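You operate a simulated robot arm through the tools that you are given. There is no shell and no other tool.

You run a simulated robot arm. Do the job below in one go: nothing can be reset, and whatever is moved stays where it is left.

JOB
Lap the blue disc 2 strokes, then the yellow disc 3 strokes.
Fine: one at a time in the lapping holder, by the lapping knob and its display; put the first back, leave the second in. Set down upright: what you pick out.

Only the result counts: the job must be done as asked and must still hold three seconds after the hand-in. Knocking over, shifting, dropping, spilling or breaking anything else fails it.

ROBOT AND FRAMES
A 7-joint arm with a three-finger gripper, fixed in place. Base frame: the origin is at the foot of the arm, x ahead of it, y to its left, z up; the work surface is at about z = 0.8. Units: m, rad, N and s.
Its first joint turns from -2.897 to 2.897 rad. Payload 2.69 kg.
Tool frame: the origin (TCP) lies between the finger pads and is the grasp point; the fingertips stand 0.03 m ahead of it; z points along the fingers, y is the line along which they close. Largest opening 0.128 m; the body of the gripper starts 0.117 m behind the TCP.
Orientation is that of the tool frame in the base frame, as a unit quaternion [x, y, z, w]. With the fingers straight down and closing along the base's y, the tool's x points along the base's -x, its y along +y and its z along -z.

CONTROLS
- The arm moves only by the tool drive_tool. Its argument "steps" is a list of rows, each a list of 3 entries, a list of its own where there are three numbers: the shift along the tool's x, y, z in units of 100 mm (1.0 is 100 mm), then the turn, a rotation vector about the tool's x, y, z in units of 180 degrees (1.0 is 180 degrees), then the opening, from 0 (shut) to 1 (fully open). In form: [[[dx, dy, dz], [ax, ay, az], claw], ...]. A call has 1 to 20 rows; each row is the pose to reach, as a shift and turn from the pose commanded when the call began, along the tool's axes at that moment. A call with a number of a shift or a turn outside -1 to 1 is refused whole. Rows are played at 5 a second. More than 0.05 m and 0.15 rad between two rows, or a gripper value outside its range, and nothing of the call is played. A pose out of reach is approached as far as the arm can. The call stops where the force on the tool passes 60 N (or 10 N more than at its start, if that is more) or the arm is blocked; 0.2 s more then pass. The fingers move at their own pace and stop on an object; they squeeze with about 37 N. The grip force told is the motor's: it shows also when the fingers shut on nothing. Time passes only in rows, and 0.2 s behind the last, so rows that repeat a pose let the fingers close. The reply holds the time, the measured pose of the TCP, the force on the tool along the base axes, the opening and the grip force, in the units named above and with some noise, with the torque about the TCP (base axes, N m) and any sound that the robot's microphone picked up.
- Cameras (640 x 400 px; columns grow to the right, rows downward): "scene" is fixed at [0.3993, 0.6493, 1.5453]; the picture's right is [0.27, 0.96, 0.00], its down [0.93, -0.26, -0.25] and it looks along [-0.24, 0.07, -0.97] (base axes); focal length 214 px, centre (320, 200). "wrist" rides on the gripper at [0.058, 0.054, -0.131] in the tool frame; the picture's right is [-0.68, 0.74, 0.00], its down [-0.62, -0.57, -0.55] and it looks along [-0.40, -0.37, 0.84] (tool axes); focal length 234 px, centre (320, 200). There is no depth. A picture from a camera that has moved, and an enlarged one, comes with that camera's place and axes in the base frame and with its lens.
- camera(camera): a new picture of that camera. It takes no simulated time.
- slide_trunk(by): slides the trunk up (or, below 0, down) by that many m; the arm rides with it, the base frame stays. It gives what a move gives, with no picture.
- close_up(camera, box): a new picture of the part [left, top, right, bottom] of that camera's present view, enlarged. It takes no simulated time.
- sign_off(): hands the job in; it is judged then, once.

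Places have to be worked out from the pictures, the camera data and where the tool is seen. Open the gripper and draw the arm clear of the work before you hand the job in, unless the task says otherwise.

The tools are called after "Call:" as name(argument=value, ...) on one line, values as JSON. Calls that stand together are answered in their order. drive_tool: Moves the arm, as the interface text tells. Its arguments: {"type":"object","properties":{"steps":{"type":"array"}},"required":["steps"]} The other tools are called the same way: slide_trunk (by) slides the trunk up or down; camera (camera) takes a picture; close_up (camera, box) takes an enlarged picture of a part of a camera's view; sign_off () hands the job in.

At the start:

```text
t: 0.0
ee_pos: [0.245, 0.5551, 1.1776]
tool_rot: [0.001, 1.0, -0.001, 0.0]
force: [0.1, -0.5, 0.1]
wrist_torque: [0.01, 0.01, 0.02]
gripper_width: 0.1278
grasp_force: 0.1
trunk travel left (down, up): [-0.15, 0.2]
```

scene: 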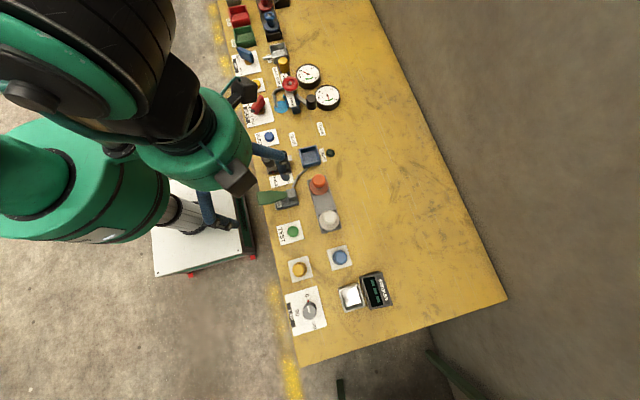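
wrist: 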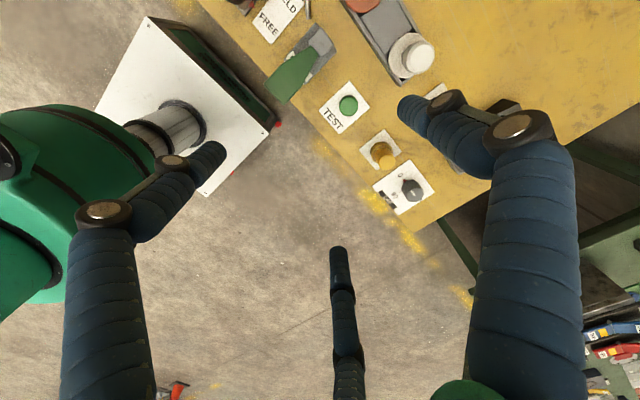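

I start by looking closely at the scene to identify the items on the bench: discs, lapping holder, knob and display.

Call:
close_up(camera="scene", box=[240, 210, 420, 350])

Call:
close_up(camera="scene", box=[220, 110, 380, 220])

Call:
close_up(camera="scene", box=[220, 0, 380, 115])

Call:
close_up(camera="wrist", box=[220, 0, 480, 220])

```text
2.86 times, centred on (330, 280) of scene
camera zoom: at [0.3993, 0.6493, 1.5453], right [0.27, 0.96, 0.0], down [0.93, -0.26, -0.25], along [-0.24, 0.07, -0.97], focal length 613 px, centre (291, -29)
```

zoom: 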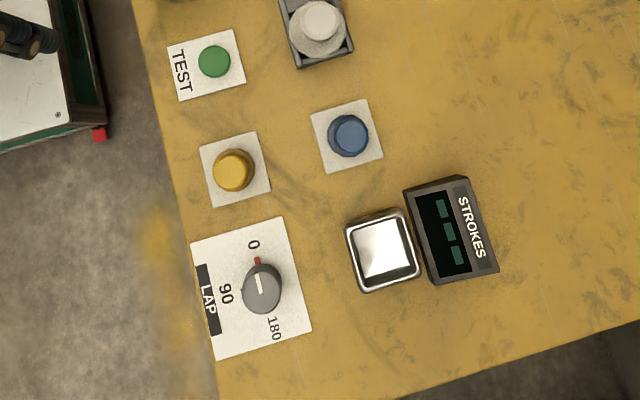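

```text
3.64 times, centred on (300, 165) of scene
camera zoom: at [0.3993, 0.6493, 1.5453], right [0.27, 0.96, 0.0], down [0.93, -0.26, -0.25], along [-0.24, 0.07, -0.97], focal length 780 px, centre (393, 327)
```

zoom: 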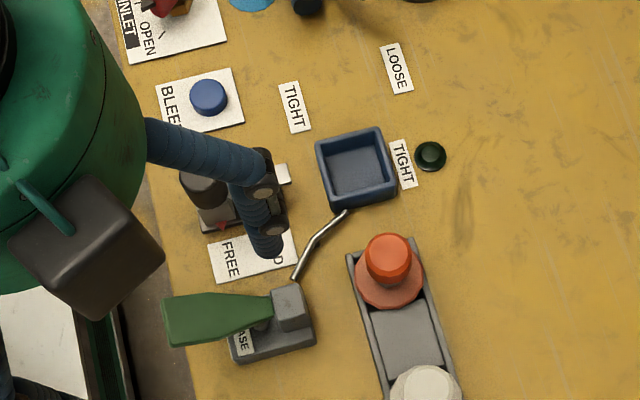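

```text
3.48 times, centred on (300, 58) of scene
camera zoom: at [0.3993, 0.6493, 1.5453], right [0.27, 0.96, 0.0], down [0.93, -0.26, -0.25], along [-0.24, 0.07, -0.97], focal length 746 px, centre (390, 696)
```

zoom: 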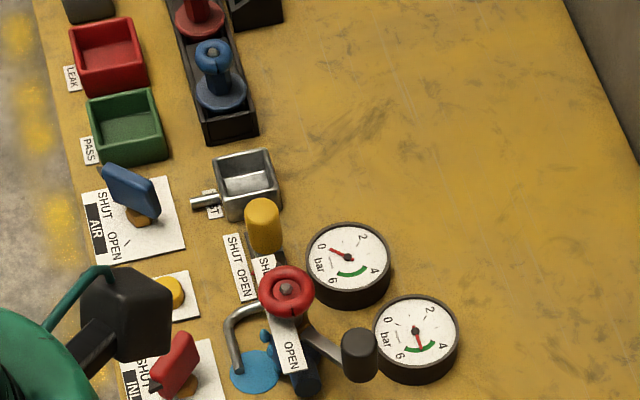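

```text
1.82 times, centred on (350, 110) of wrist
camera zoom: at [0.1886, 0.6092, 1.3082], right [0.68, 0.74, 0.0], down [0.62, -0.57, 0.55], along [0.4, -0.37, -0.84], focal length 426 px, centre (266, 364)
```

zoom: 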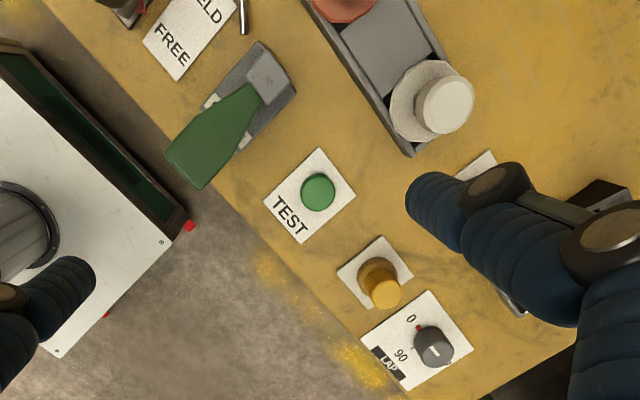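

The newest pictures show what look like a blue disc (about x 0.42, y 0.71) and a yellow disc (about 0.42, 0.575) on plain white pads. There is also a polished square holder (about 0.545, 0.707) with the STROKES display, and the LAP knob at about (0.55, 0.574). I move the arm over at height for a better wrist view.

Call:
drive_tool(steps=[[[-0.25, 0.25, 0], [0, 0, 0], 1], [[-0.5, 0.5, 0], [0, 0, 0], 1], [[-0.75, 0.75, 0], [0, 0, 0], 1], [[-1, 1, 0], [0, 0, 0], 1]])

Call:
camera(camera="wrist")

Call:
camera(camera="scene")

```text
t: 1.0
ee_pos: [0.345, 0.6544, 1.1762]
tool_rot: [-0.001, 1.0, 0.0, 0.0]
force: [0.2, -0.4, 0.7]
wrist_torque: [0.02, -0.01, -0.01]
gripper_width: 0.128
grasp_force: 0.2
trunk travel left (down, up): [-0.15, 0.2]
```

```text
taken
camera wrist: at [0.2878, 0.7088, 1.3074], right [0.68, 0.74, 0.0], down [0.62, -0.57, 0.55], along [0.4, -0.37, -0.84], focal length 234 px, centre (320, 200)
```

wrist: 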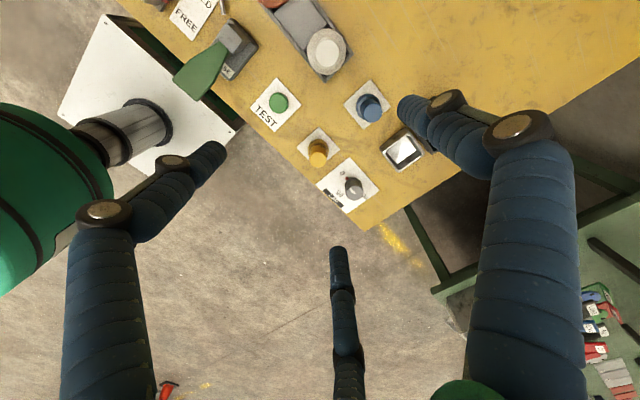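

```text
taken
```

scene: 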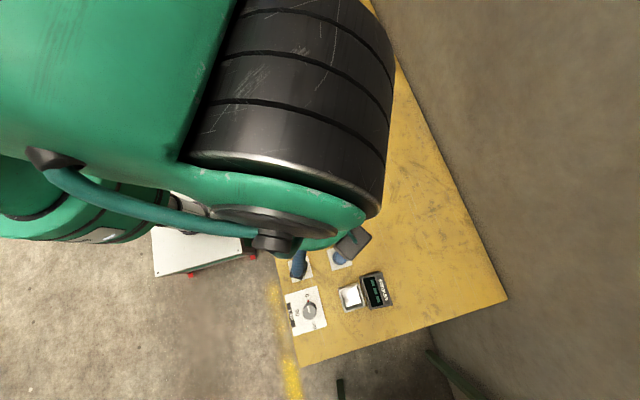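

The hand camera sees the lapping area at upper centre. I take enlarged views for detail and of the part of the gripper in the middle bottom.

Call:
close_up(camera="wrist", box=[240, 70, 440, 220])

Call:
close_up(camera="wrist", box=[260, 220, 480, 400])

Call:
close_up(camera="scene", box=[270, 230, 410, 340])

```text
2.67 times, centred on (340, 145) of wrist
camera zoom: at [0.2878, 0.7088, 1.3074], right [0.68, 0.74, 0.0], down [0.62, -0.57, 0.55], along [0.4, -0.37, -0.84], focal length 624 px, centre (267, 347)
```

zoom: 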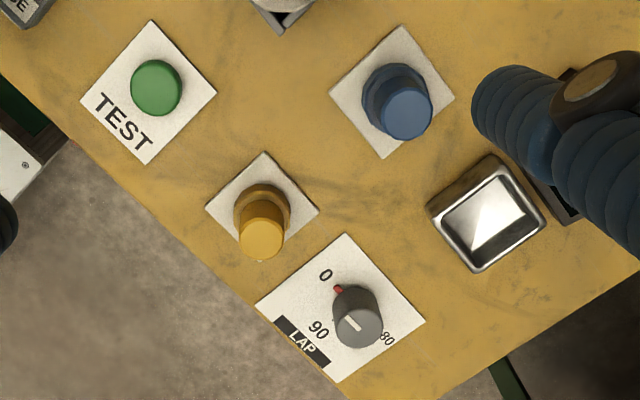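

```text
2.22 times, centred on (370, 310) of wrist
camera zoom: at [0.2878, 0.7088, 1.3074], right [0.68, 0.74, 0.0], down [0.62, -0.57, 0.55], along [0.4, -0.37, -0.84], focal length 520 px, centre (209, -44)
```

zoom: 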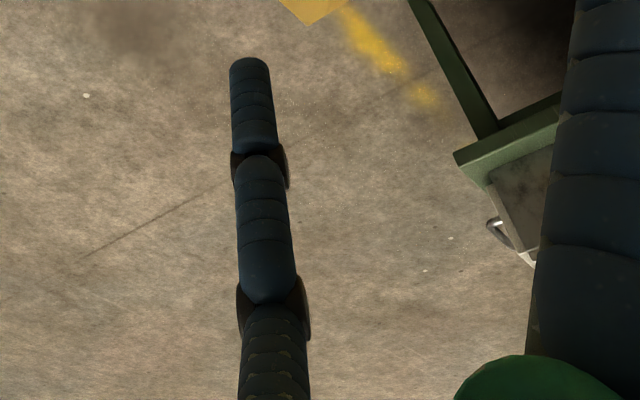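

```text
3.64 times, centred on (340, 285) of scene
camera zoom: at [0.3993, 0.6493, 1.5453], right [0.27, 0.96, 0.0], down [0.93, -0.26, -0.25], along [-0.24, 0.07, -0.97], focal length 780 px, centre (247, -109)
```

zoom: 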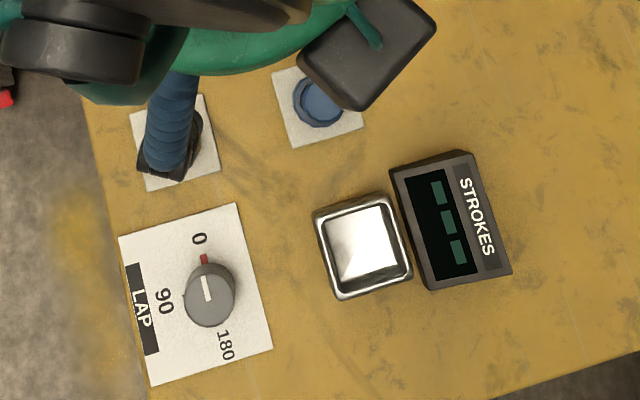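

The hand seems to show three finger-like parts; before going near anything I close and view the gripper in the free air to learn where the fingers really meet.

Call:
drive_tool(steps=[[[0, 0, 0], [0, 0, 0], 0], [[0, 0, 0], [0, 0, 0], 0], [[0, 0, 0], [0, 0, 0], 0]])

Call:
camera(camera="wrist")

Call:
camera(camera="scene")

```text
t: 1.8
ee_pos: [0.3446, 0.6535, 1.1774]
tool_rot: [-0.001, 1.0, 0.001, -0.001]
force: [-0.3, 0.1, -1.0]
wrist_torque: [-0.01, 0.0, 0.04]
gripper_width: 0.0019
grasp_force: 31.3
trunk travel left (down, up): [-0.15, 0.2]
```

```text
taken
camera wrist: at [0.2877, 0.7086, 1.3077], right [0.68, 0.74, 0.0], down [0.62, -0.57, 0.55], along [0.4, -0.37, -0.84], focal length 234 px, centre (320, 200)
```

wrist: 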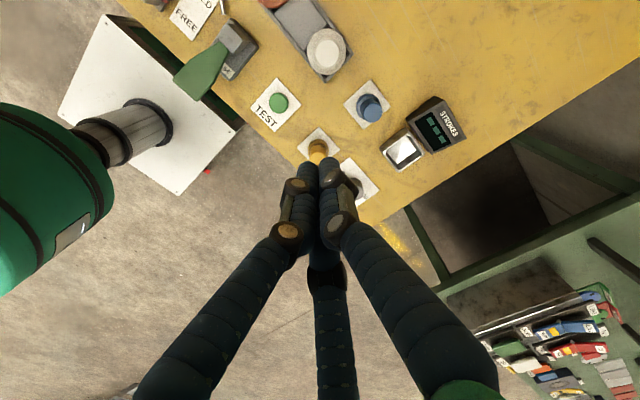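

```text
taken
```

scene: 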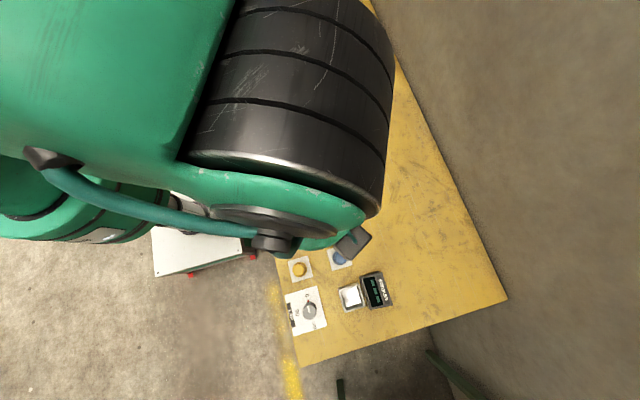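

All three visible fingers meet at the TCP when shut. Now the display and the holder are unobstructed, so I enlarge them.

Call:
close_up(camera="wrist", box=[330, 70, 480, 180])

Call:
close_up(camera="scene", box=[325, 260, 405, 320])

Call:
close_up(camera="scene", box=[280, 245, 360, 335])

```text
3.64 times, centred on (405, 125) of wrist
camera zoom: at [0.2877, 0.7086, 1.3077], right [0.68, 0.74, 0.0], down [0.62, -0.57, 0.55], along [0.4, -0.37, -0.84], focal length 852 px, centre (11, 473)
```

zoom: 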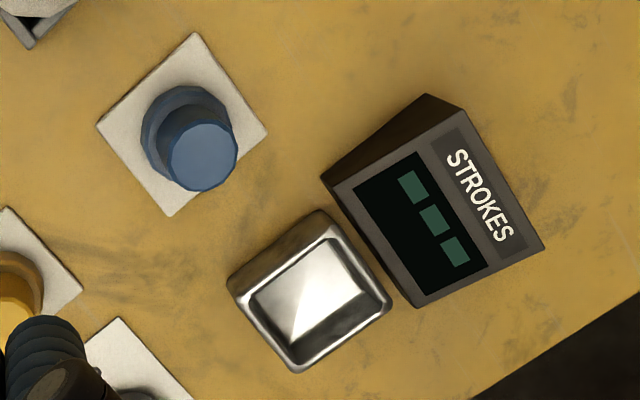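

```text
6.67 times, centred on (365, 290) of scene
camera zoom: at [0.3993, 0.6493, 1.5453], right [0.27, 0.96, 0.0], down [0.93, -0.26, -0.25], along [-0.24, 0.07, -0.97], focal length 1430 px, centre (20, -400)
```

zoom: 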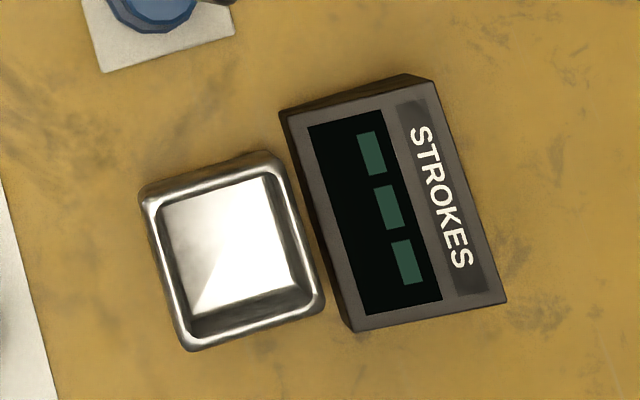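

```text
4.44 times, centred on (320, 290) of scene
camera zoom: at [0.3993, 0.6493, 1.5453], right [0.27, 0.96, 0.0], down [0.93, -0.26, -0.25], along [-0.24, 0.07, -0.97], focal length 953 px, centre (320, -200)
```

zoom: 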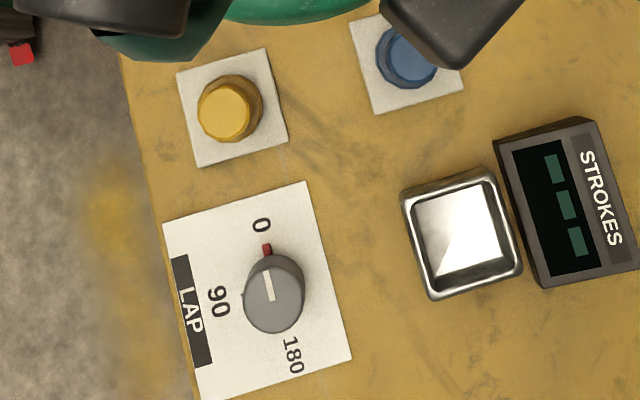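

The holder is a square steel cup, and the knob's pointer is at 0 (towards −x) with 90 towards −y and 180 towards +x. I move lower and to +y for a closer look at the lapping area.

Call:
drive_tool(steps=[[[-0.05, 0.25, 0.25], [0, 0, 0], 0], [[-0.1, 0.5, 0.5], [0, 0, 0], 0], [[-0.15, 0.75, 0.75], [0, 0, 0], 0], [[-0.2, 1, 1], [0, 0, 0], 0]])

Call:
camera(camera="wrist")

Call:
camera(camera="scene")

```text
t: 2.8
ee_pos: [0.3665, 0.7548, 1.0745]
tool_rot: [0.0, 1.0, 0.0, 0.0]
force: [0.3, 0.0, 0.7]
wrist_torque: [0.03, 0.01, -0.02]
gripper_width: 0.0022
grasp_force: 31.4
trunk travel left (down, up): [-0.15, 0.2]
```

```text
taken
camera wrist: at [0.3084, 0.809, 1.2053], right [0.68, 0.74, 0.0], down [0.62, -0.57, 0.55], along [0.4, -0.37, -0.84], focal length 234 px, centre (320, 200)
```

wrist: 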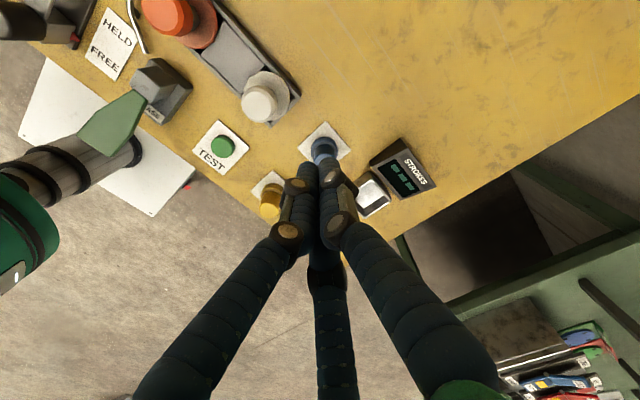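

```text
taken
```

scene: 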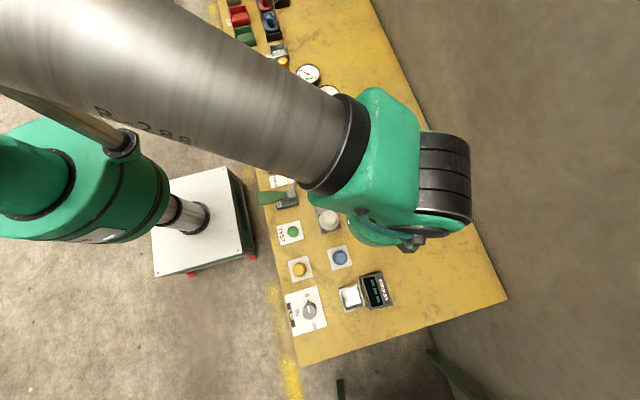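

From here the fixed camera sees all of the lapping items clear. I enlarge each to measure its place and size.

Call:
close_up(camera="scene", box=[324, 242, 356, 272])

Call:
close_up(camera="scene", box=[284, 254, 316, 284])

Call:
close_up(camera="scene", box=[334, 280, 366, 314])

Call:
close_up(camera="scene", box=[284, 284, 332, 338])

Call:
close_up(camera="wrist", box=[240, 110, 400, 225])

```text
13.33 times, centred on (340, 257) of scene
camera zoom: at [0.3993, 0.6493, 1.5453], right [0.27, 0.96, 0.0], down [0.93, -0.26, -0.25], along [-0.24, 0.07, -0.97], focal length 2860 px, centre (53, -560)
```

zoom: 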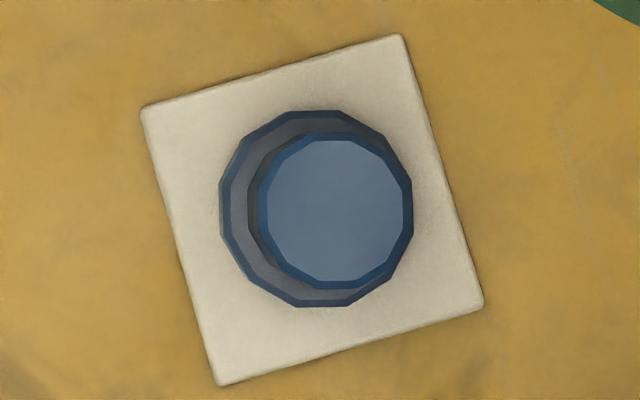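

```text
13.33 times, centred on (300, 269) of scene
camera zoom: at [0.3993, 0.6493, 1.5453], right [0.27, 0.96, 0.0], down [0.93, -0.26, -0.25], along [-0.24, 0.07, -0.97], focal length 2860 px, centre (587, -720)
```

zoom: 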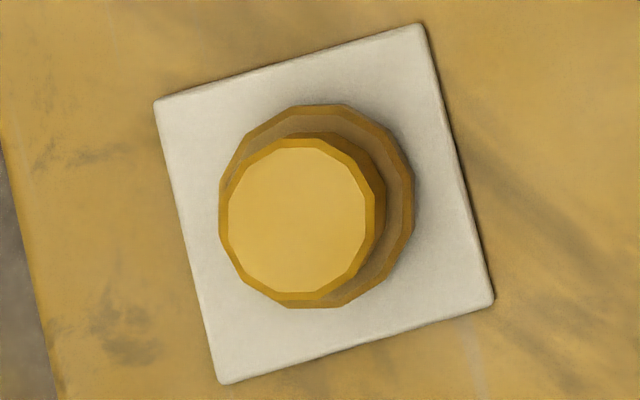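

```text
11.76 times, centred on (350, 297) of scene
camera zoom: at [0.3993, 0.6493, 1.5453], right [0.27, 0.96, 0.0], down [0.93, -0.26, -0.25], along [-0.24, 0.07, -0.97], focal length 2523 px, centre (-33, -941)
```

zoom: 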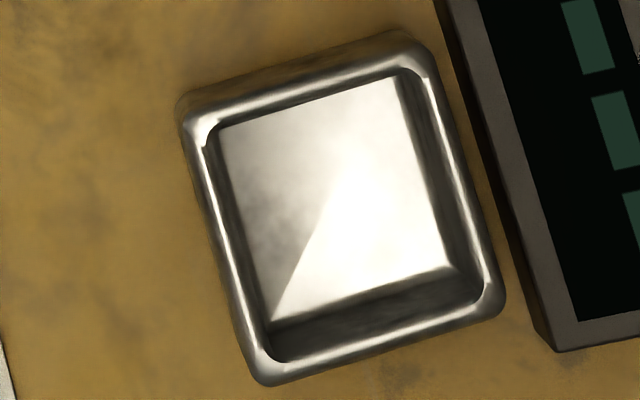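

```text
7.41 times, centred on (308, 311) of scene
camera zoom: at [0.3993, 0.6493, 1.5453], right [0.27, 0.96, 0.0], down [0.93, -0.26, -0.25], along [-0.24, 0.07, -0.97], focal length 1589 px, centre (409, -622)
```

zoom: 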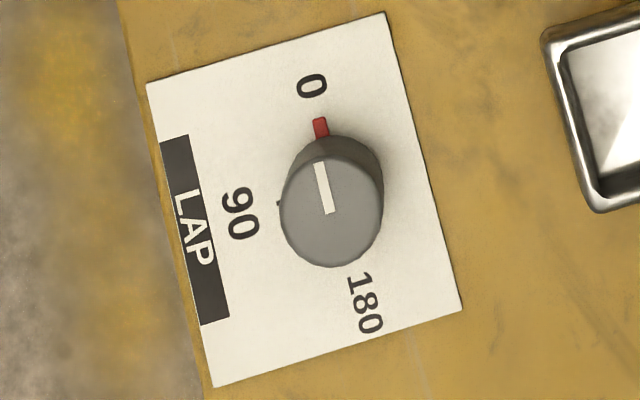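

```text
3.48 times, centred on (320, 168) of wrist
camera zoom: at [0.3084, 0.809, 1.2053], right [0.68, 0.74, 0.0], down [0.62, -0.57, 0.55], along [0.4, -0.37, -0.84], focal length 814 px, centre (320, 313)
```

zoom: 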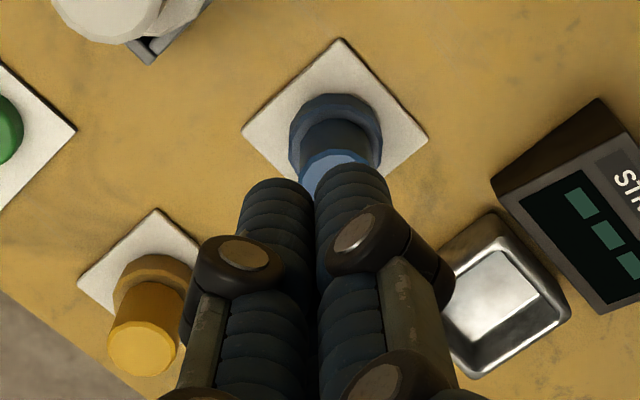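

Working it out from the fixed camera: pads and items are aligned with the base axes. Blue disc is at about (0.424, 0.710), yellow at (0.424, 0.574), holder centre at (0.549, 0.710) and knob axis at (0.549, 0.574). The disc stems are about 37 mm wide and reach about z 0.86. I go above the blue disc, partly open, and look again.

Call:
drive_tool(steps=[[[-0.19, -0.15, 0.25], [0, 0, 0], 0.3], [[-0.38, -0.3, 0.5], [0, 0, 0], 0.55], [[-0.572, -0.446, 0.75], [0, 0, 0], 0.55], [[-0.572, -0.446, 1.0], [0, 0, 0], 0.55]])

Call:
camera(camera="wrist")

Call:
camera(camera="scene")

```text
t: 3.8
ee_pos: [0.4243, 0.7108, 0.9784]
tool_rot: [0.0, 1.0, 0.001, -0.001]
force: [0.4, -0.3, 1.3]
wrist_torque: [0.02, 0.03, 0.0]
gripper_width: 0.0702
grasp_force: 0.0
trunk travel left (down, up): [-0.15, 0.2]
```

```text
taken
camera wrist: at [0.3672, 0.7647, 1.109], right [0.68, 0.74, 0.0], down [0.62, -0.57, 0.55], along [0.4, -0.37, -0.84], focal length 234 px, centre (320, 200)
```

wrist: 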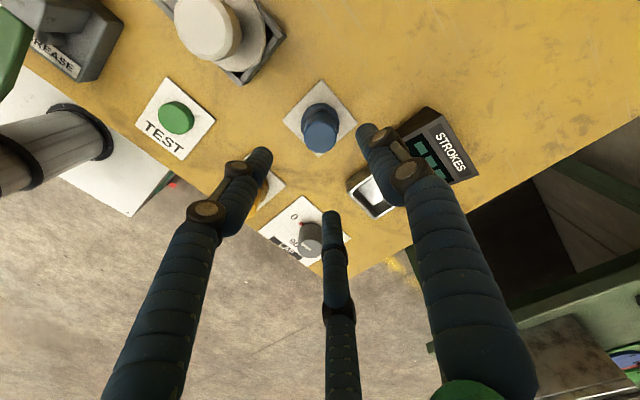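

```text
taken
```

scene: 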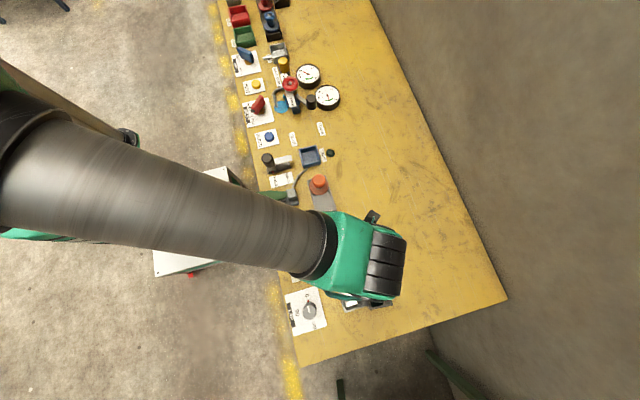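

The hand is over the blue disc and lined up in the picture. I enlarge the view to check centring and the flange height.

Call:
close_up(camera="wrist", box=[260, 70, 380, 160])

Call:
close_up(camera="wrist", box=[340, 100, 480, 220])

```text
4.44 times, centred on (320, 115) of wrist
camera zoom: at [0.3672, 0.7647, 1.109], right [0.68, 0.74, 0.0], down [0.62, -0.57, 0.55], along [0.4, -0.37, -0.84], focal length 1041 px, centre (320, 578)
```

zoom: 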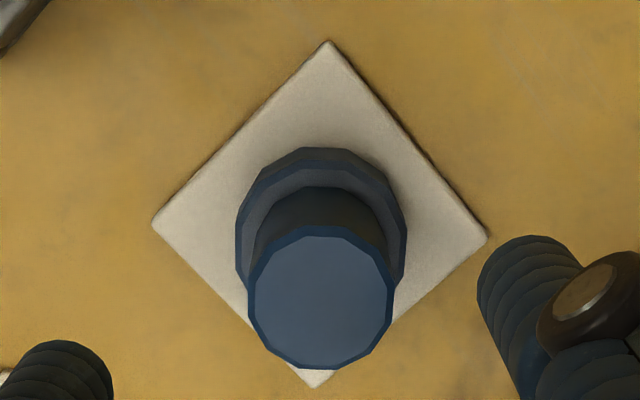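

```text
3.33 times, centred on (410, 160) of wrist
camera zoom: at [0.3672, 0.7647, 1.109], right [0.68, 0.74, 0.0], down [0.62, -0.57, 0.55], along [0.4, -0.37, -0.84], focal length 781 px, centre (20, 333)
```

zoom: 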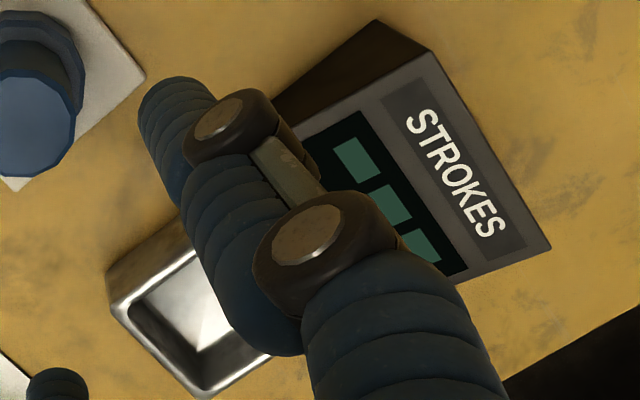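

The TCP is at about (0.4245, 0.7105) and the disc's stem is centred under it to within a millimetre or two. I go down slowly with the fingers open to 70 mm, straddling the stem.

Call:
drive_tool(steps=[[[0, 0, 0.2], [0, 0, 0], 0.55], [[0, 0, 0.4], [0, 0, 0], 0.55], [[0, 0, 0.6], [0, 0, 0], 0.55], [[0, 0, 0.8], [0, 0, 0], 0.55], [[0, 0, 0.8], [0, 0, 0], 0.55]])

Call:
camera(camera="wrist")

```text
t: 5.0
ee_pos: [0.4223, 0.7098, 0.898]
tool_rot: [0.001, 1.0, -0.001, 0.0]
force: [0.0, 0.4, -0.3]
wrist_torque: [0.0, 0.03, 0.01]
gripper_width: 0.0704
grasp_force: 0.1
trunk travel left (down, up): [-0.15, 0.2]
```

```text
taken
camera wrist: at [0.3641, 0.7636, 1.0285], right [0.68, 0.74, 0.0], down [0.62, -0.57, 0.55], along [0.4, -0.37, -0.84], focal length 234 px, centre (320, 200)
```

wrist: 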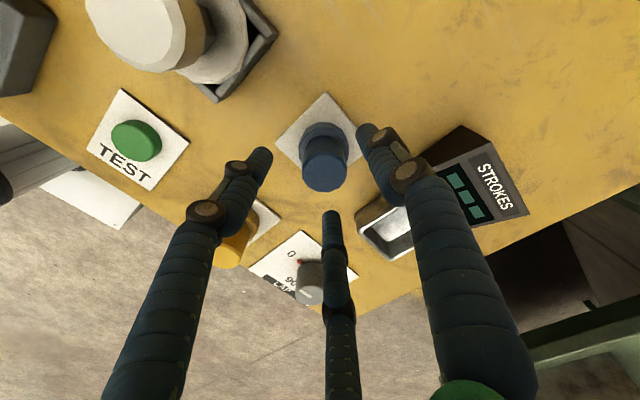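

The settled TCP is about (0.4215, 0.7095, 0.898). I enlarge to measure the stem's centre against the fingertips before the last descent.

Call:
close_up(camera="wrist", box=[240, 80, 400, 230])

```text
2.67 times, centred on (320, 155) of wrist
camera zoom: at [0.3641, 0.7636, 1.0285], right [0.68, 0.74, 0.0], down [0.62, -0.57, 0.55], along [0.4, -0.37, -0.84], focal length 624 px, centre (320, 320)
```

zoom: 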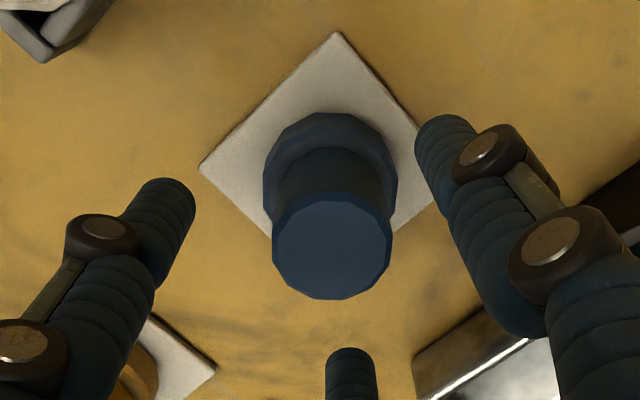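

The wrist view puts the disc about 3–4 mm further in +x than the TCP. I correct that, go down to TCP z about 0.852 (tips about 0.822, above the flange), then close gently over several rows.

Call:
drive_tool(steps=[[[-0.035, 0.01, 0.1], [0, 0, 0], 0.55], [[-0.035, 0.01, 0.25], [0, 0, 0], 0.55], [[-0.035, 0.01, 0.38], [0, 0, 0], 0.55], [[-0.035, 0.01, 0.45], [0, 0, 0], 0.55], [[-0.035, 0.01, 0.45], [0, 0, 0], 0.55]])

Call:
camera(camera="wrist")

```text
t: 6.2
ee_pos: [0.4264, 0.7099, 0.8527]
tool_rot: [-0.001, 1.0, 0.001, 0.0]
force: [-0.6, -0.7, -0.5]
wrist_torque: [-0.04, 0.0, -0.01]
gripper_width: 0.0705
grasp_force: 0.1
trunk travel left (down, up): [-0.15, 0.2]
```

```text
taken
camera wrist: at [0.3697, 0.7648, 0.9839], right [0.68, 0.74, 0.0], down [0.62, -0.57, 0.55], along [0.4, -0.37, -0.84], focal length 234 px, centre (320, 200)
```

wrist: 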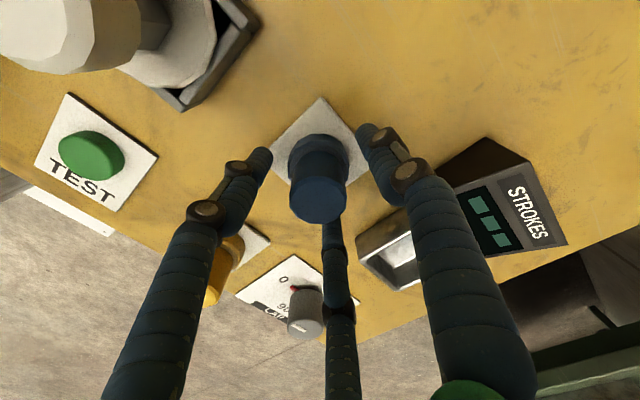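

The stem is centred between the fingers with no contact force. I close the gripper and hold for the grip to settle.

Call:
drive_tool(steps=[[[0, 0, 0], [0, 0, 0], 0.35], [[0, 0, 0], [0, 0, 0], 0.25], [[0, 0, 0], [0, 0, 0], 0.2], [[0, 0, 0], [0, 0, 0], 0.2], [[0, 0, 0], [0, 0, 0], 0.2]])

Call:
camera(camera="wrist")

```text
t: 7.4
ee_pos: [0.4254, 0.7097, 0.8538]
tool_rot: [0.001, 1.0, 0.001, 0.0]
force: [0.4, -0.8, -0.1]
wrist_torque: [-0.01, -0.05, -0.04]
gripper_width: 0.0434
grasp_force: 37.7
trunk travel left (down, up): [-0.15, 0.2]
```

```text
taken
camera wrist: at [0.3697, 0.7648, 0.9841], right [0.68, 0.74, 0.0], down [0.62, -0.57, 0.55], along [0.4, -0.37, -0.84], focal length 234 px, centre (320, 200)
```

wrist: 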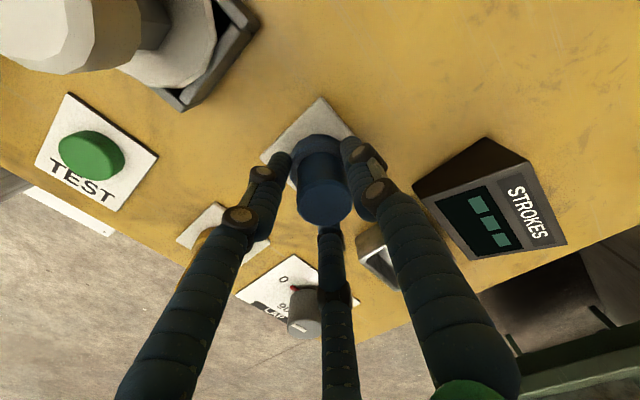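

The grip reads 43 mm at 37.7 N, and the disc shifted slightly. I enlarge to check whether it is upright and where the fingers bear.

Call:
close_up(camera="wrist", box=[240, 90, 400, 260])

Call:
close_up(camera="scene", box=[290, 220, 400, 320])

```text
2.35 times, centred on (320, 175) of wrist
camera zoom: at [0.3697, 0.7648, 0.9841], right [0.68, 0.74, 0.0], down [0.62, -0.57, 0.55], along [0.4, -0.37, -0.84], focal length 551 px, centre (320, 259)
```

zoom: 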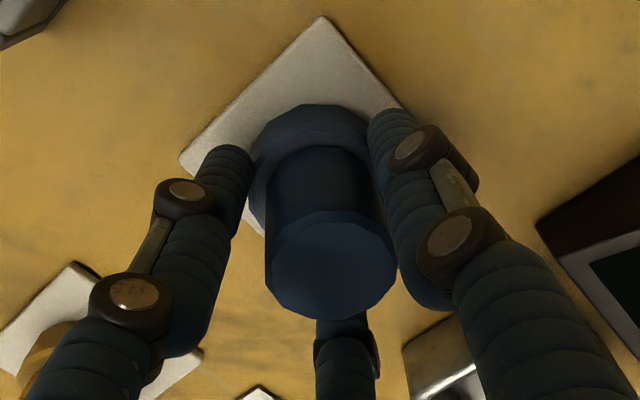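

```text
4.00 times, centred on (345, 270) of scene
camera zoom: at [0.3993, 0.6493, 1.5453], right [0.27, 0.96, 0.0], down [0.93, -0.26, -0.25], along [-0.24, 0.07, -0.97], focal length 858 px, centre (220, -80)
```

zoom: 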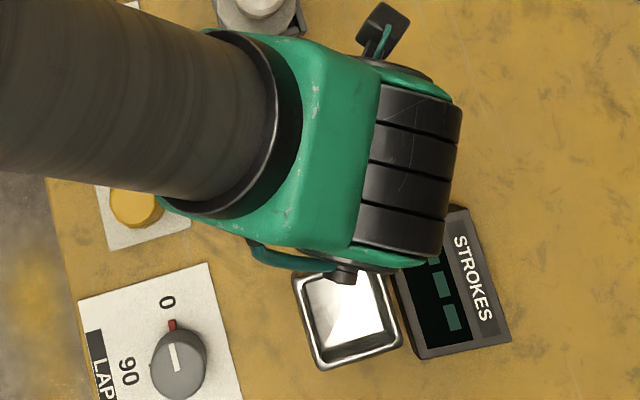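

The reading of 43 mm is wider than the stem (about 36 mm), so the tips may be pinching the flange's bevelled edge. I enlarge the contact region before deciding.

Call:
close_up(camera="wrist", box=[280, 120, 370, 180])

Call:
close_up(camera="wrist", box=[280, 170, 370, 240])

```text
6.67 times, centred on (325, 150) of wrist
camera zoom: at [0.3697, 0.7648, 0.9841], right [0.68, 0.74, 0.0], down [0.62, -0.57, 0.55], along [0.4, -0.37, -0.84], focal length 1561 px, centre (287, 533)
```

zoom: 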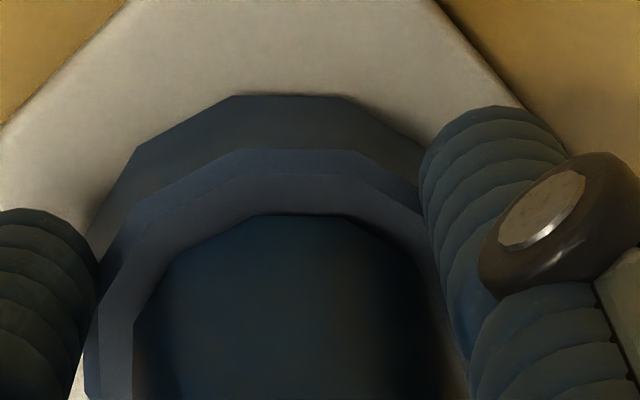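

```text
5.71 times, centred on (325, 205) of wrist
camera zoom: at [0.3697, 0.7648, 0.9841], right [0.68, 0.74, 0.0], down [0.62, -0.57, 0.55], along [0.4, -0.37, -0.84], focal length 1338 px, centre (291, 171)
```

zoom: 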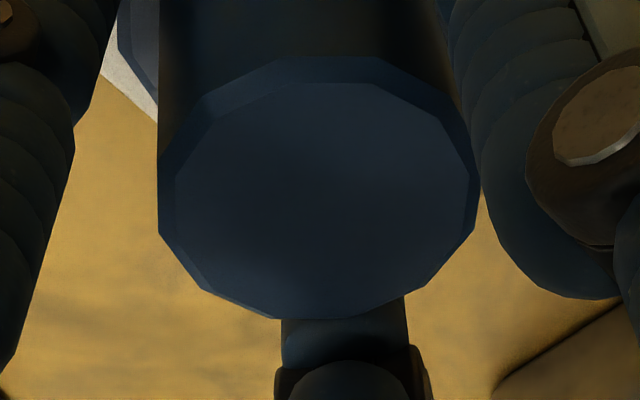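

The flange is about 19 mm thick (top at z about 0.821), so the tips pinched its bevel. I open, raise by about 11 mm so the tips are on the stem only, and check where the disc stands.

Call:
drive_tool(steps=[[[0, 0, 0], [0, 0, 0], 0.45], [[0, 0, 0], [0, 0, 0], 0.55], [[0, 0, -0.06], [0, 0, 0], 0.55], [[0, 0, -0.11], [0, 0, 0], 0.55], [[0, 0, -0.11], [0, 0, 0], 0.55]])

Call:
close_up(camera="wrist", box=[240, 90, 400, 260])

```text
t: 8.6
ee_pos: [0.4265, 0.7122, 0.8642]
tool_rot: [0.002, 1.0, 0.0, 0.0]
force: [0.5, -0.1, -0.3]
wrist_torque: [0.0, -0.01, 0.03]
gripper_width: 0.0707
grasp_force: 0.1
trunk travel left (down, up): [-0.15, 0.2]
```

```text
2.35 times, centred on (320, 175) of wrist
camera zoom: at [0.3691, 0.7656, 0.9948], right [0.68, 0.74, 0.0], down [0.62, -0.57, 0.55], along [0.4, -0.37, -0.84], focal length 551 px, centre (320, 259)
```

zoom: 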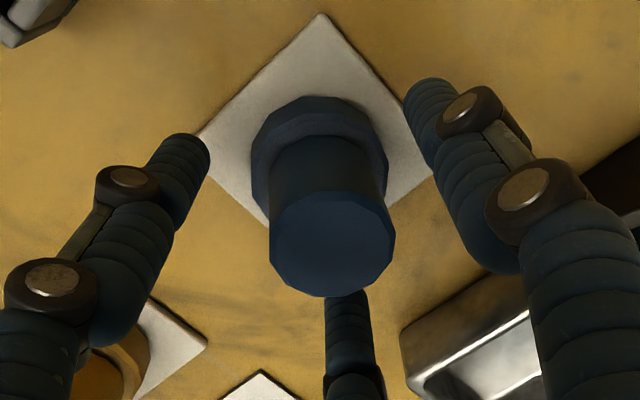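

I check whether the disc stands flat now, with stronger enlargements.

Call:
close_up(camera="wrist", box=[280, 120, 370, 180])

Call:
close_up(camera="wrist", box=[280, 160, 370, 225])

```text
6.67 times, centred on (325, 150) of wrist
camera zoom: at [0.3691, 0.7656, 0.9948], right [0.68, 0.74, 0.0], down [0.62, -0.57, 0.55], along [0.4, -0.37, -0.84], focal length 1561 px, centre (287, 533)
```

zoom: 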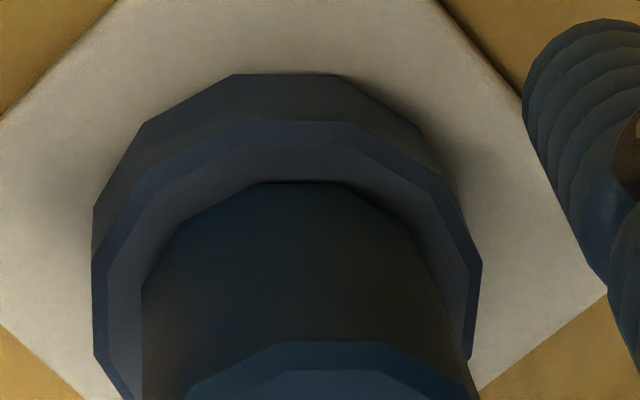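

```text
6.15 times, centred on (325, 192) of wrist
camera zoom: at [0.3691, 0.7656, 0.9948], right [0.68, 0.74, 0.0], down [0.62, -0.57, 0.55], along [0.4, -0.37, -0.84], focal length 1441 px, centre (289, 246)
```

zoom: 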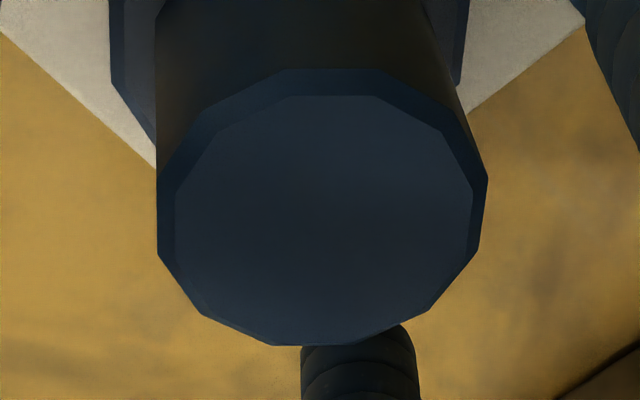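

The disc's outline seems to lean a few degrees towards (+x,+y). I let a second pass without moving and look again to see whether it has settled flat.

Call:
drive_tool(steps=[[[0, 0, 0], [0, 0, 0], 0.55], [[0, 0, 0], [0, 0, 0], 0.55], [[0, 0, 0], [0, 0, 0], 0.55], [[0, 0, 0], [0, 0, 0], 0.55]])

Call:
close_up(camera="wrist", box=[280, 120, 370, 180])

Call:
close_up(camera="wrist", box=[240, 90, 400, 260])

Call:
close_up(camera="scene", box=[310, 230, 370, 280])

```text
t: 9.6
ee_pos: [0.427, 0.7106, 0.8636]
tool_rot: [0.0, 1.0, 0.0, 0.0]
force: [-1.0, -0.7, -0.4]
wrist_torque: [0.0, 0.05, -0.03]
gripper_width: 0.0706
grasp_force: 0.1
trunk travel left (down, up): [-0.15, 0.2]
```

```text
6.67 times, centred on (325, 150) of wrist
camera zoom: at [0.3691, 0.7656, 0.9946], right [0.68, 0.74, 0.0], down [0.62, -0.57, 0.55], along [0.4, -0.37, -0.84], focal length 1561 px, centre (287, 533)
```

zoom: 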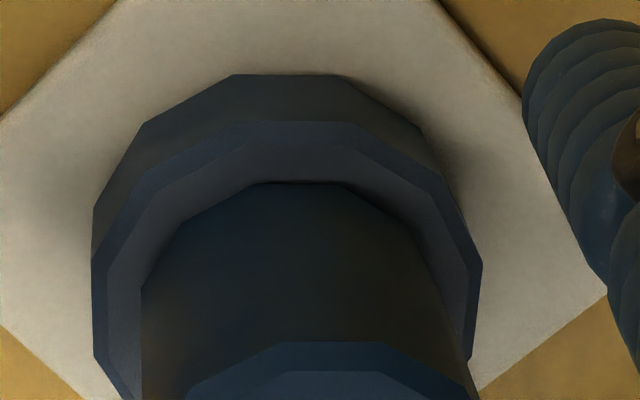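

```text
2.35 times, centred on (320, 175) of wrist
camera zoom: at [0.3691, 0.7656, 0.9946], right [0.68, 0.74, 0.0], down [0.62, -0.57, 0.55], along [0.4, -0.37, -0.84], focal length 551 px, centre (320, 259)
```

zoom: 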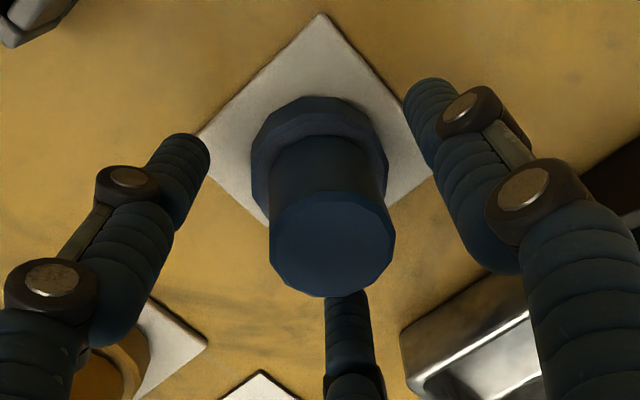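

```text
8.00 times, centred on (340, 255) of scene
camera zoom: at [0.3993, 0.6493, 1.5453], right [0.27, 0.96, 0.0], down [0.93, -0.26, -0.25], along [-0.24, 0.07, -0.97], focal length 1716 px, centre (160, -240)
```

zoom: 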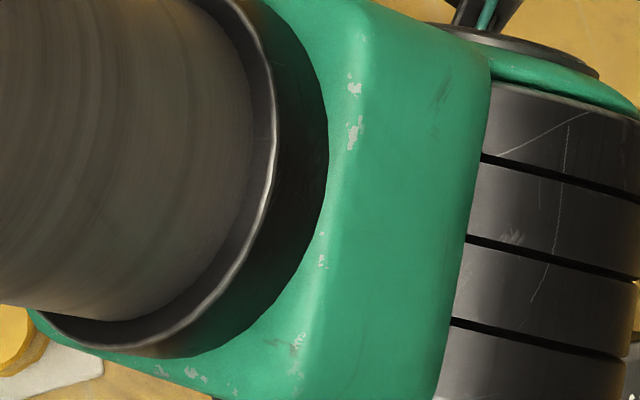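

Nothing moves any more. The flange's own edges look upright and the stem's top is about 3–4 mm towards +x of the TCP. I shift the TCP by about +3 mm in x and +1 mm in y, and close on the stem alone at this height.

Call:
drive_tool(steps=[[[-0.03, 0.01, 0], [0, 0, 0], 0.55], [[-0.03, 0.01, 0], [0, 0, 0], 0.45], [[-0.03, 0.01, 0], [0, 0, 0], 0.35], [[-0.03, 0.01, 0], [0, 0, 0], 0.25], [[-0.03, 0.01, 0], [0, 0, 0], 0.15], [[-0.03, 0.01, 0], [0, 0, 0], 0.15], [[-0.03, 0.01, 0], [0, 0, 0], 0.15]])

Call:
close_up(camera="wrist", box=[240, 90, 400, 260])

Call:
close_up(camera="wrist", box=[280, 120, 370, 180])

```text
t: 11.2
ee_pos: [0.4297, 0.713, 0.8645]
tool_rot: [0.0, 1.0, 0.0, 0.001]
force: [-0.3, -1.4, 0.7]
wrist_torque: [-0.04, -0.01, 0.02]
gripper_width: 0.0358
grasp_force: 37.0
trunk travel left (down, up): [-0.15, 0.2]
```

```text
2.35 times, centred on (320, 175) of wrist
camera zoom: at [0.3721, 0.7664, 0.9943], right [0.68, 0.74, 0.0], down [0.62, -0.57, 0.55], along [0.4, -0.37, -0.84], focal length 551 px, centre (320, 259)
```

zoom: 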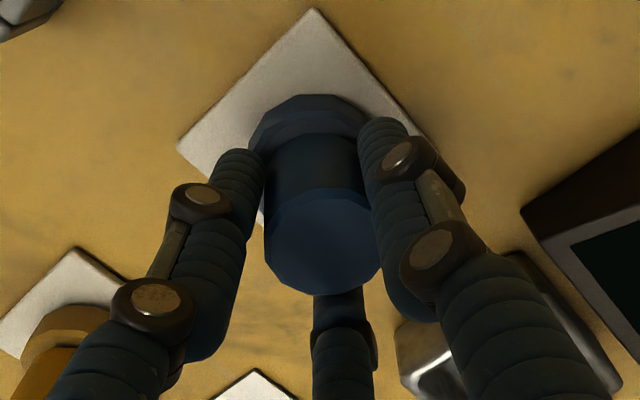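

```text
6.67 times, centred on (325, 150) of wrist
camera zoom: at [0.3721, 0.7664, 0.9943], right [0.68, 0.74, 0.0], down [0.62, -0.57, 0.55], along [0.4, -0.37, -0.84], focal length 1561 px, centre (287, 533)
```

zoom: 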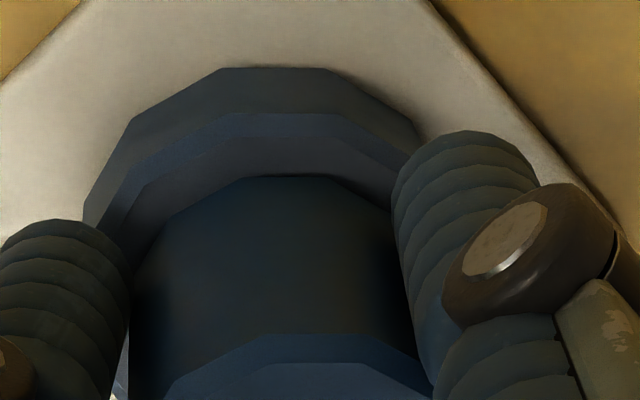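

The grip is now on the stem: 35.8 mm at 37 N. I lift 15 mm to see whether flange and stem come up together.

Call:
drive_tool(steps=[[[0, 0, -0.05], [0, 0, 0], 0.15], [[0, 0, -0.1], [0, 0, 0], 0.15], [[0, 0, -0.15], [0, 0, 0], 0.15], [[0, 0, -0.15], [0, 0, 0], 0.15]])

Call:
close_up(camera="wrist", box=[240, 90, 400, 260])

Call:
close_up(camera="wrist", box=[280, 120, 370, 180])

```text
t: 12.2
ee_pos: [0.4288, 0.7103, 0.8782]
tool_rot: [0.001, 1.0, 0.0, 0.0]
force: [0.0, 0.3, -3.4]
wrist_torque: [0.0, -0.03, -0.02]
gripper_width: 0.0359
grasp_force: 36.6
trunk travel left (down, up): [-0.15, 0.2]
```

```text
2.35 times, centred on (320, 175) of wrist
camera zoom: at [0.3715, 0.7662, 1.0086], right [0.68, 0.74, 0.0], down [0.62, -0.57, 0.55], along [0.4, -0.37, -0.84], focal length 551 px, centre (320, 259)
```

zoom: 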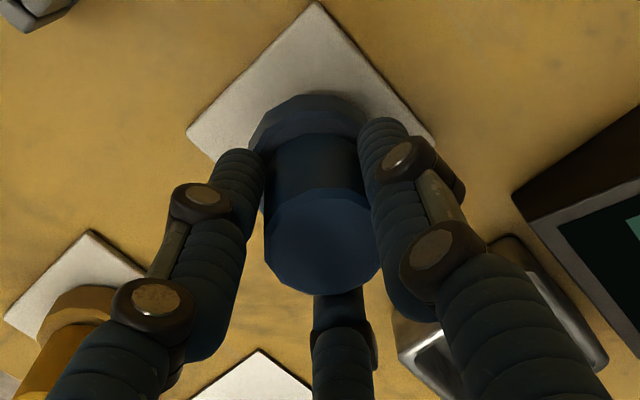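

```text
6.67 times, centred on (325, 150) of wrist
camera zoom: at [0.3715, 0.7662, 1.0086], right [0.68, 0.74, 0.0], down [0.62, -0.57, 0.55], along [0.4, -0.37, -0.84], focal length 1561 px, centre (287, 533)
```

zoom: 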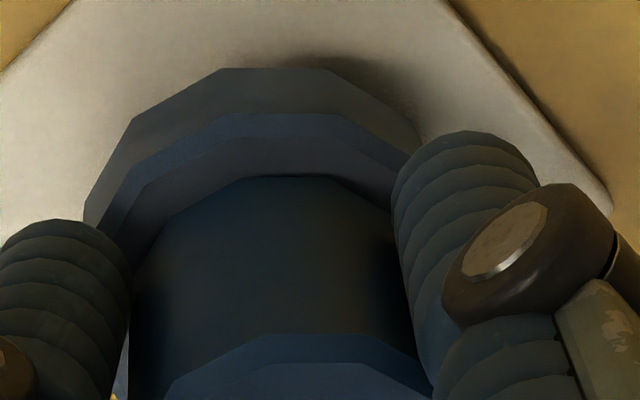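

Flange and stem came up together with about 3.4 N of load, so the disc is held firmly. I raise it to clear the holder's rim and carry it +x, stopping short to look.

Call:
drive_tool(steps=[[[0, 0, -0.25], [0, 0, 0], 0.15], [[0, 0, -0.5], [0, 0, 0], 0.15], [[-0.25, 0, -0.55], [0, 0, 0], 0.15], [[-0.5, 0, -0.55], [0, 0, 0], 0.15], [[-0.75, 0, -0.55], [0, 0, 0], 0.15], [[-1.0, 0, -0.55], [0, 0, 0], 0.15], [[-1.0, 0, -0.55], [0, 0, 0], 0.15]])

Call:
camera(camera="wrist")

Call:
camera(camera="scene")

```text
t: 13.8
ee_pos: [0.5288, 0.7128, 0.9327]
tool_rot: [0.0, 1.0, -0.001, 0.0]
force: [0.9, -0.3, -3.8]
wrist_torque: [0.02, 0.04, 0.02]
gripper_width: 0.0356
grasp_force: 36.9
trunk travel left (down, up): [-0.15, 0.2]
```

```text
taken
camera wrist: at [0.472, 0.7669, 1.0635], right [0.68, 0.74, 0.0], down [0.62, -0.57, 0.55], along [0.4, -0.37, -0.84], focal length 234 px, centre (320, 200)
```

wrist: 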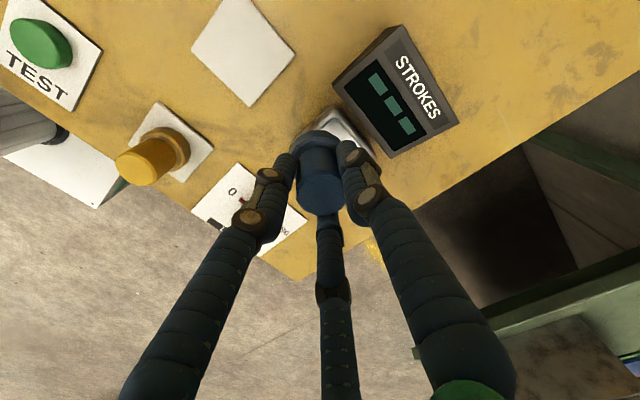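

```text
taken
```

scene: 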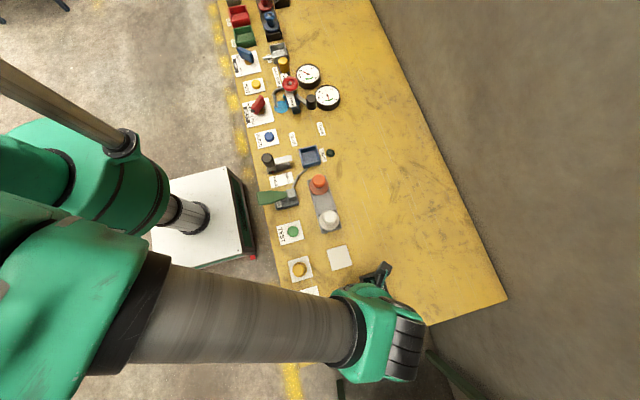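

The disc is held upright and its pad is empty. I enlarge the region around the holder to line up the remaining approach.

Call:
close_up(camera="wrist", box=[270, 90, 400, 180])

Call:
close_up(camera="wrist", box=[180, 0, 310, 120])

Call:
close_up(camera="scene", box=[300, 235, 440, 335])

```text
4.44 times, centred on (335, 135) of wrist
camera zoom: at [0.472, 0.7669, 1.0635], right [0.68, 0.74, 0.0], down [0.62, -0.57, 0.55], along [0.4, -0.37, -0.84], focal length 1041 px, centre (253, 489)
```

zoom: 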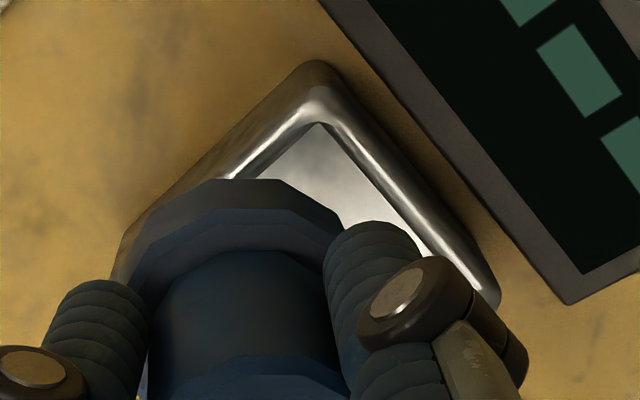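

```text
3.33 times, centred on (245, 60) of wrist
camera zoom: at [0.472, 0.7669, 1.0635], right [0.68, 0.74, 0.0], down [0.62, -0.57, 0.55], along [0.4, -0.37, -0.84], focal length 781 px, centre (570, 667)
```

zoom: 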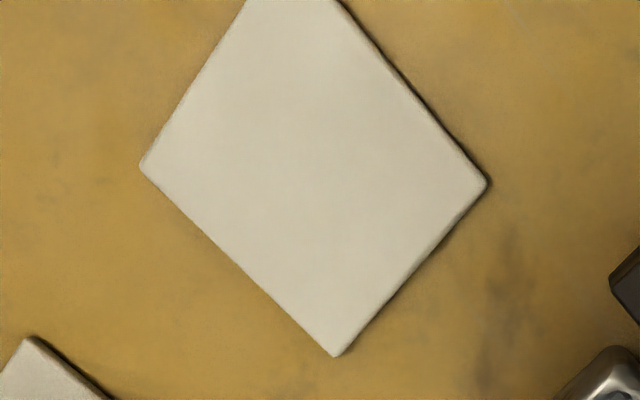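

```text
4.00 times, centred on (370, 285) of scene
camera zoom: at [0.3993, 0.6493, 1.5453], right [0.27, 0.96, 0.0], down [0.93, -0.26, -0.25], along [-0.24, 0.07, -0.97], focal length 858 px, centre (120, -140)
```

zoom: 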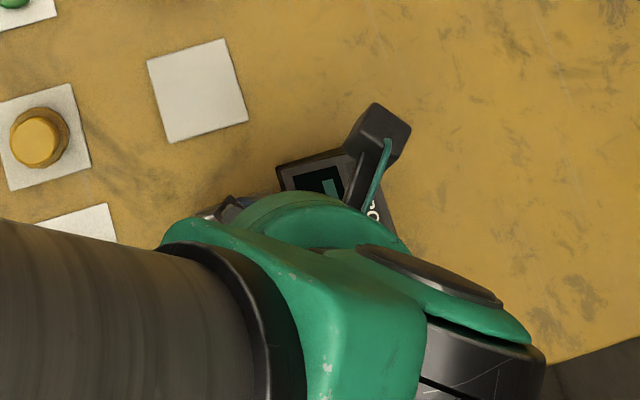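

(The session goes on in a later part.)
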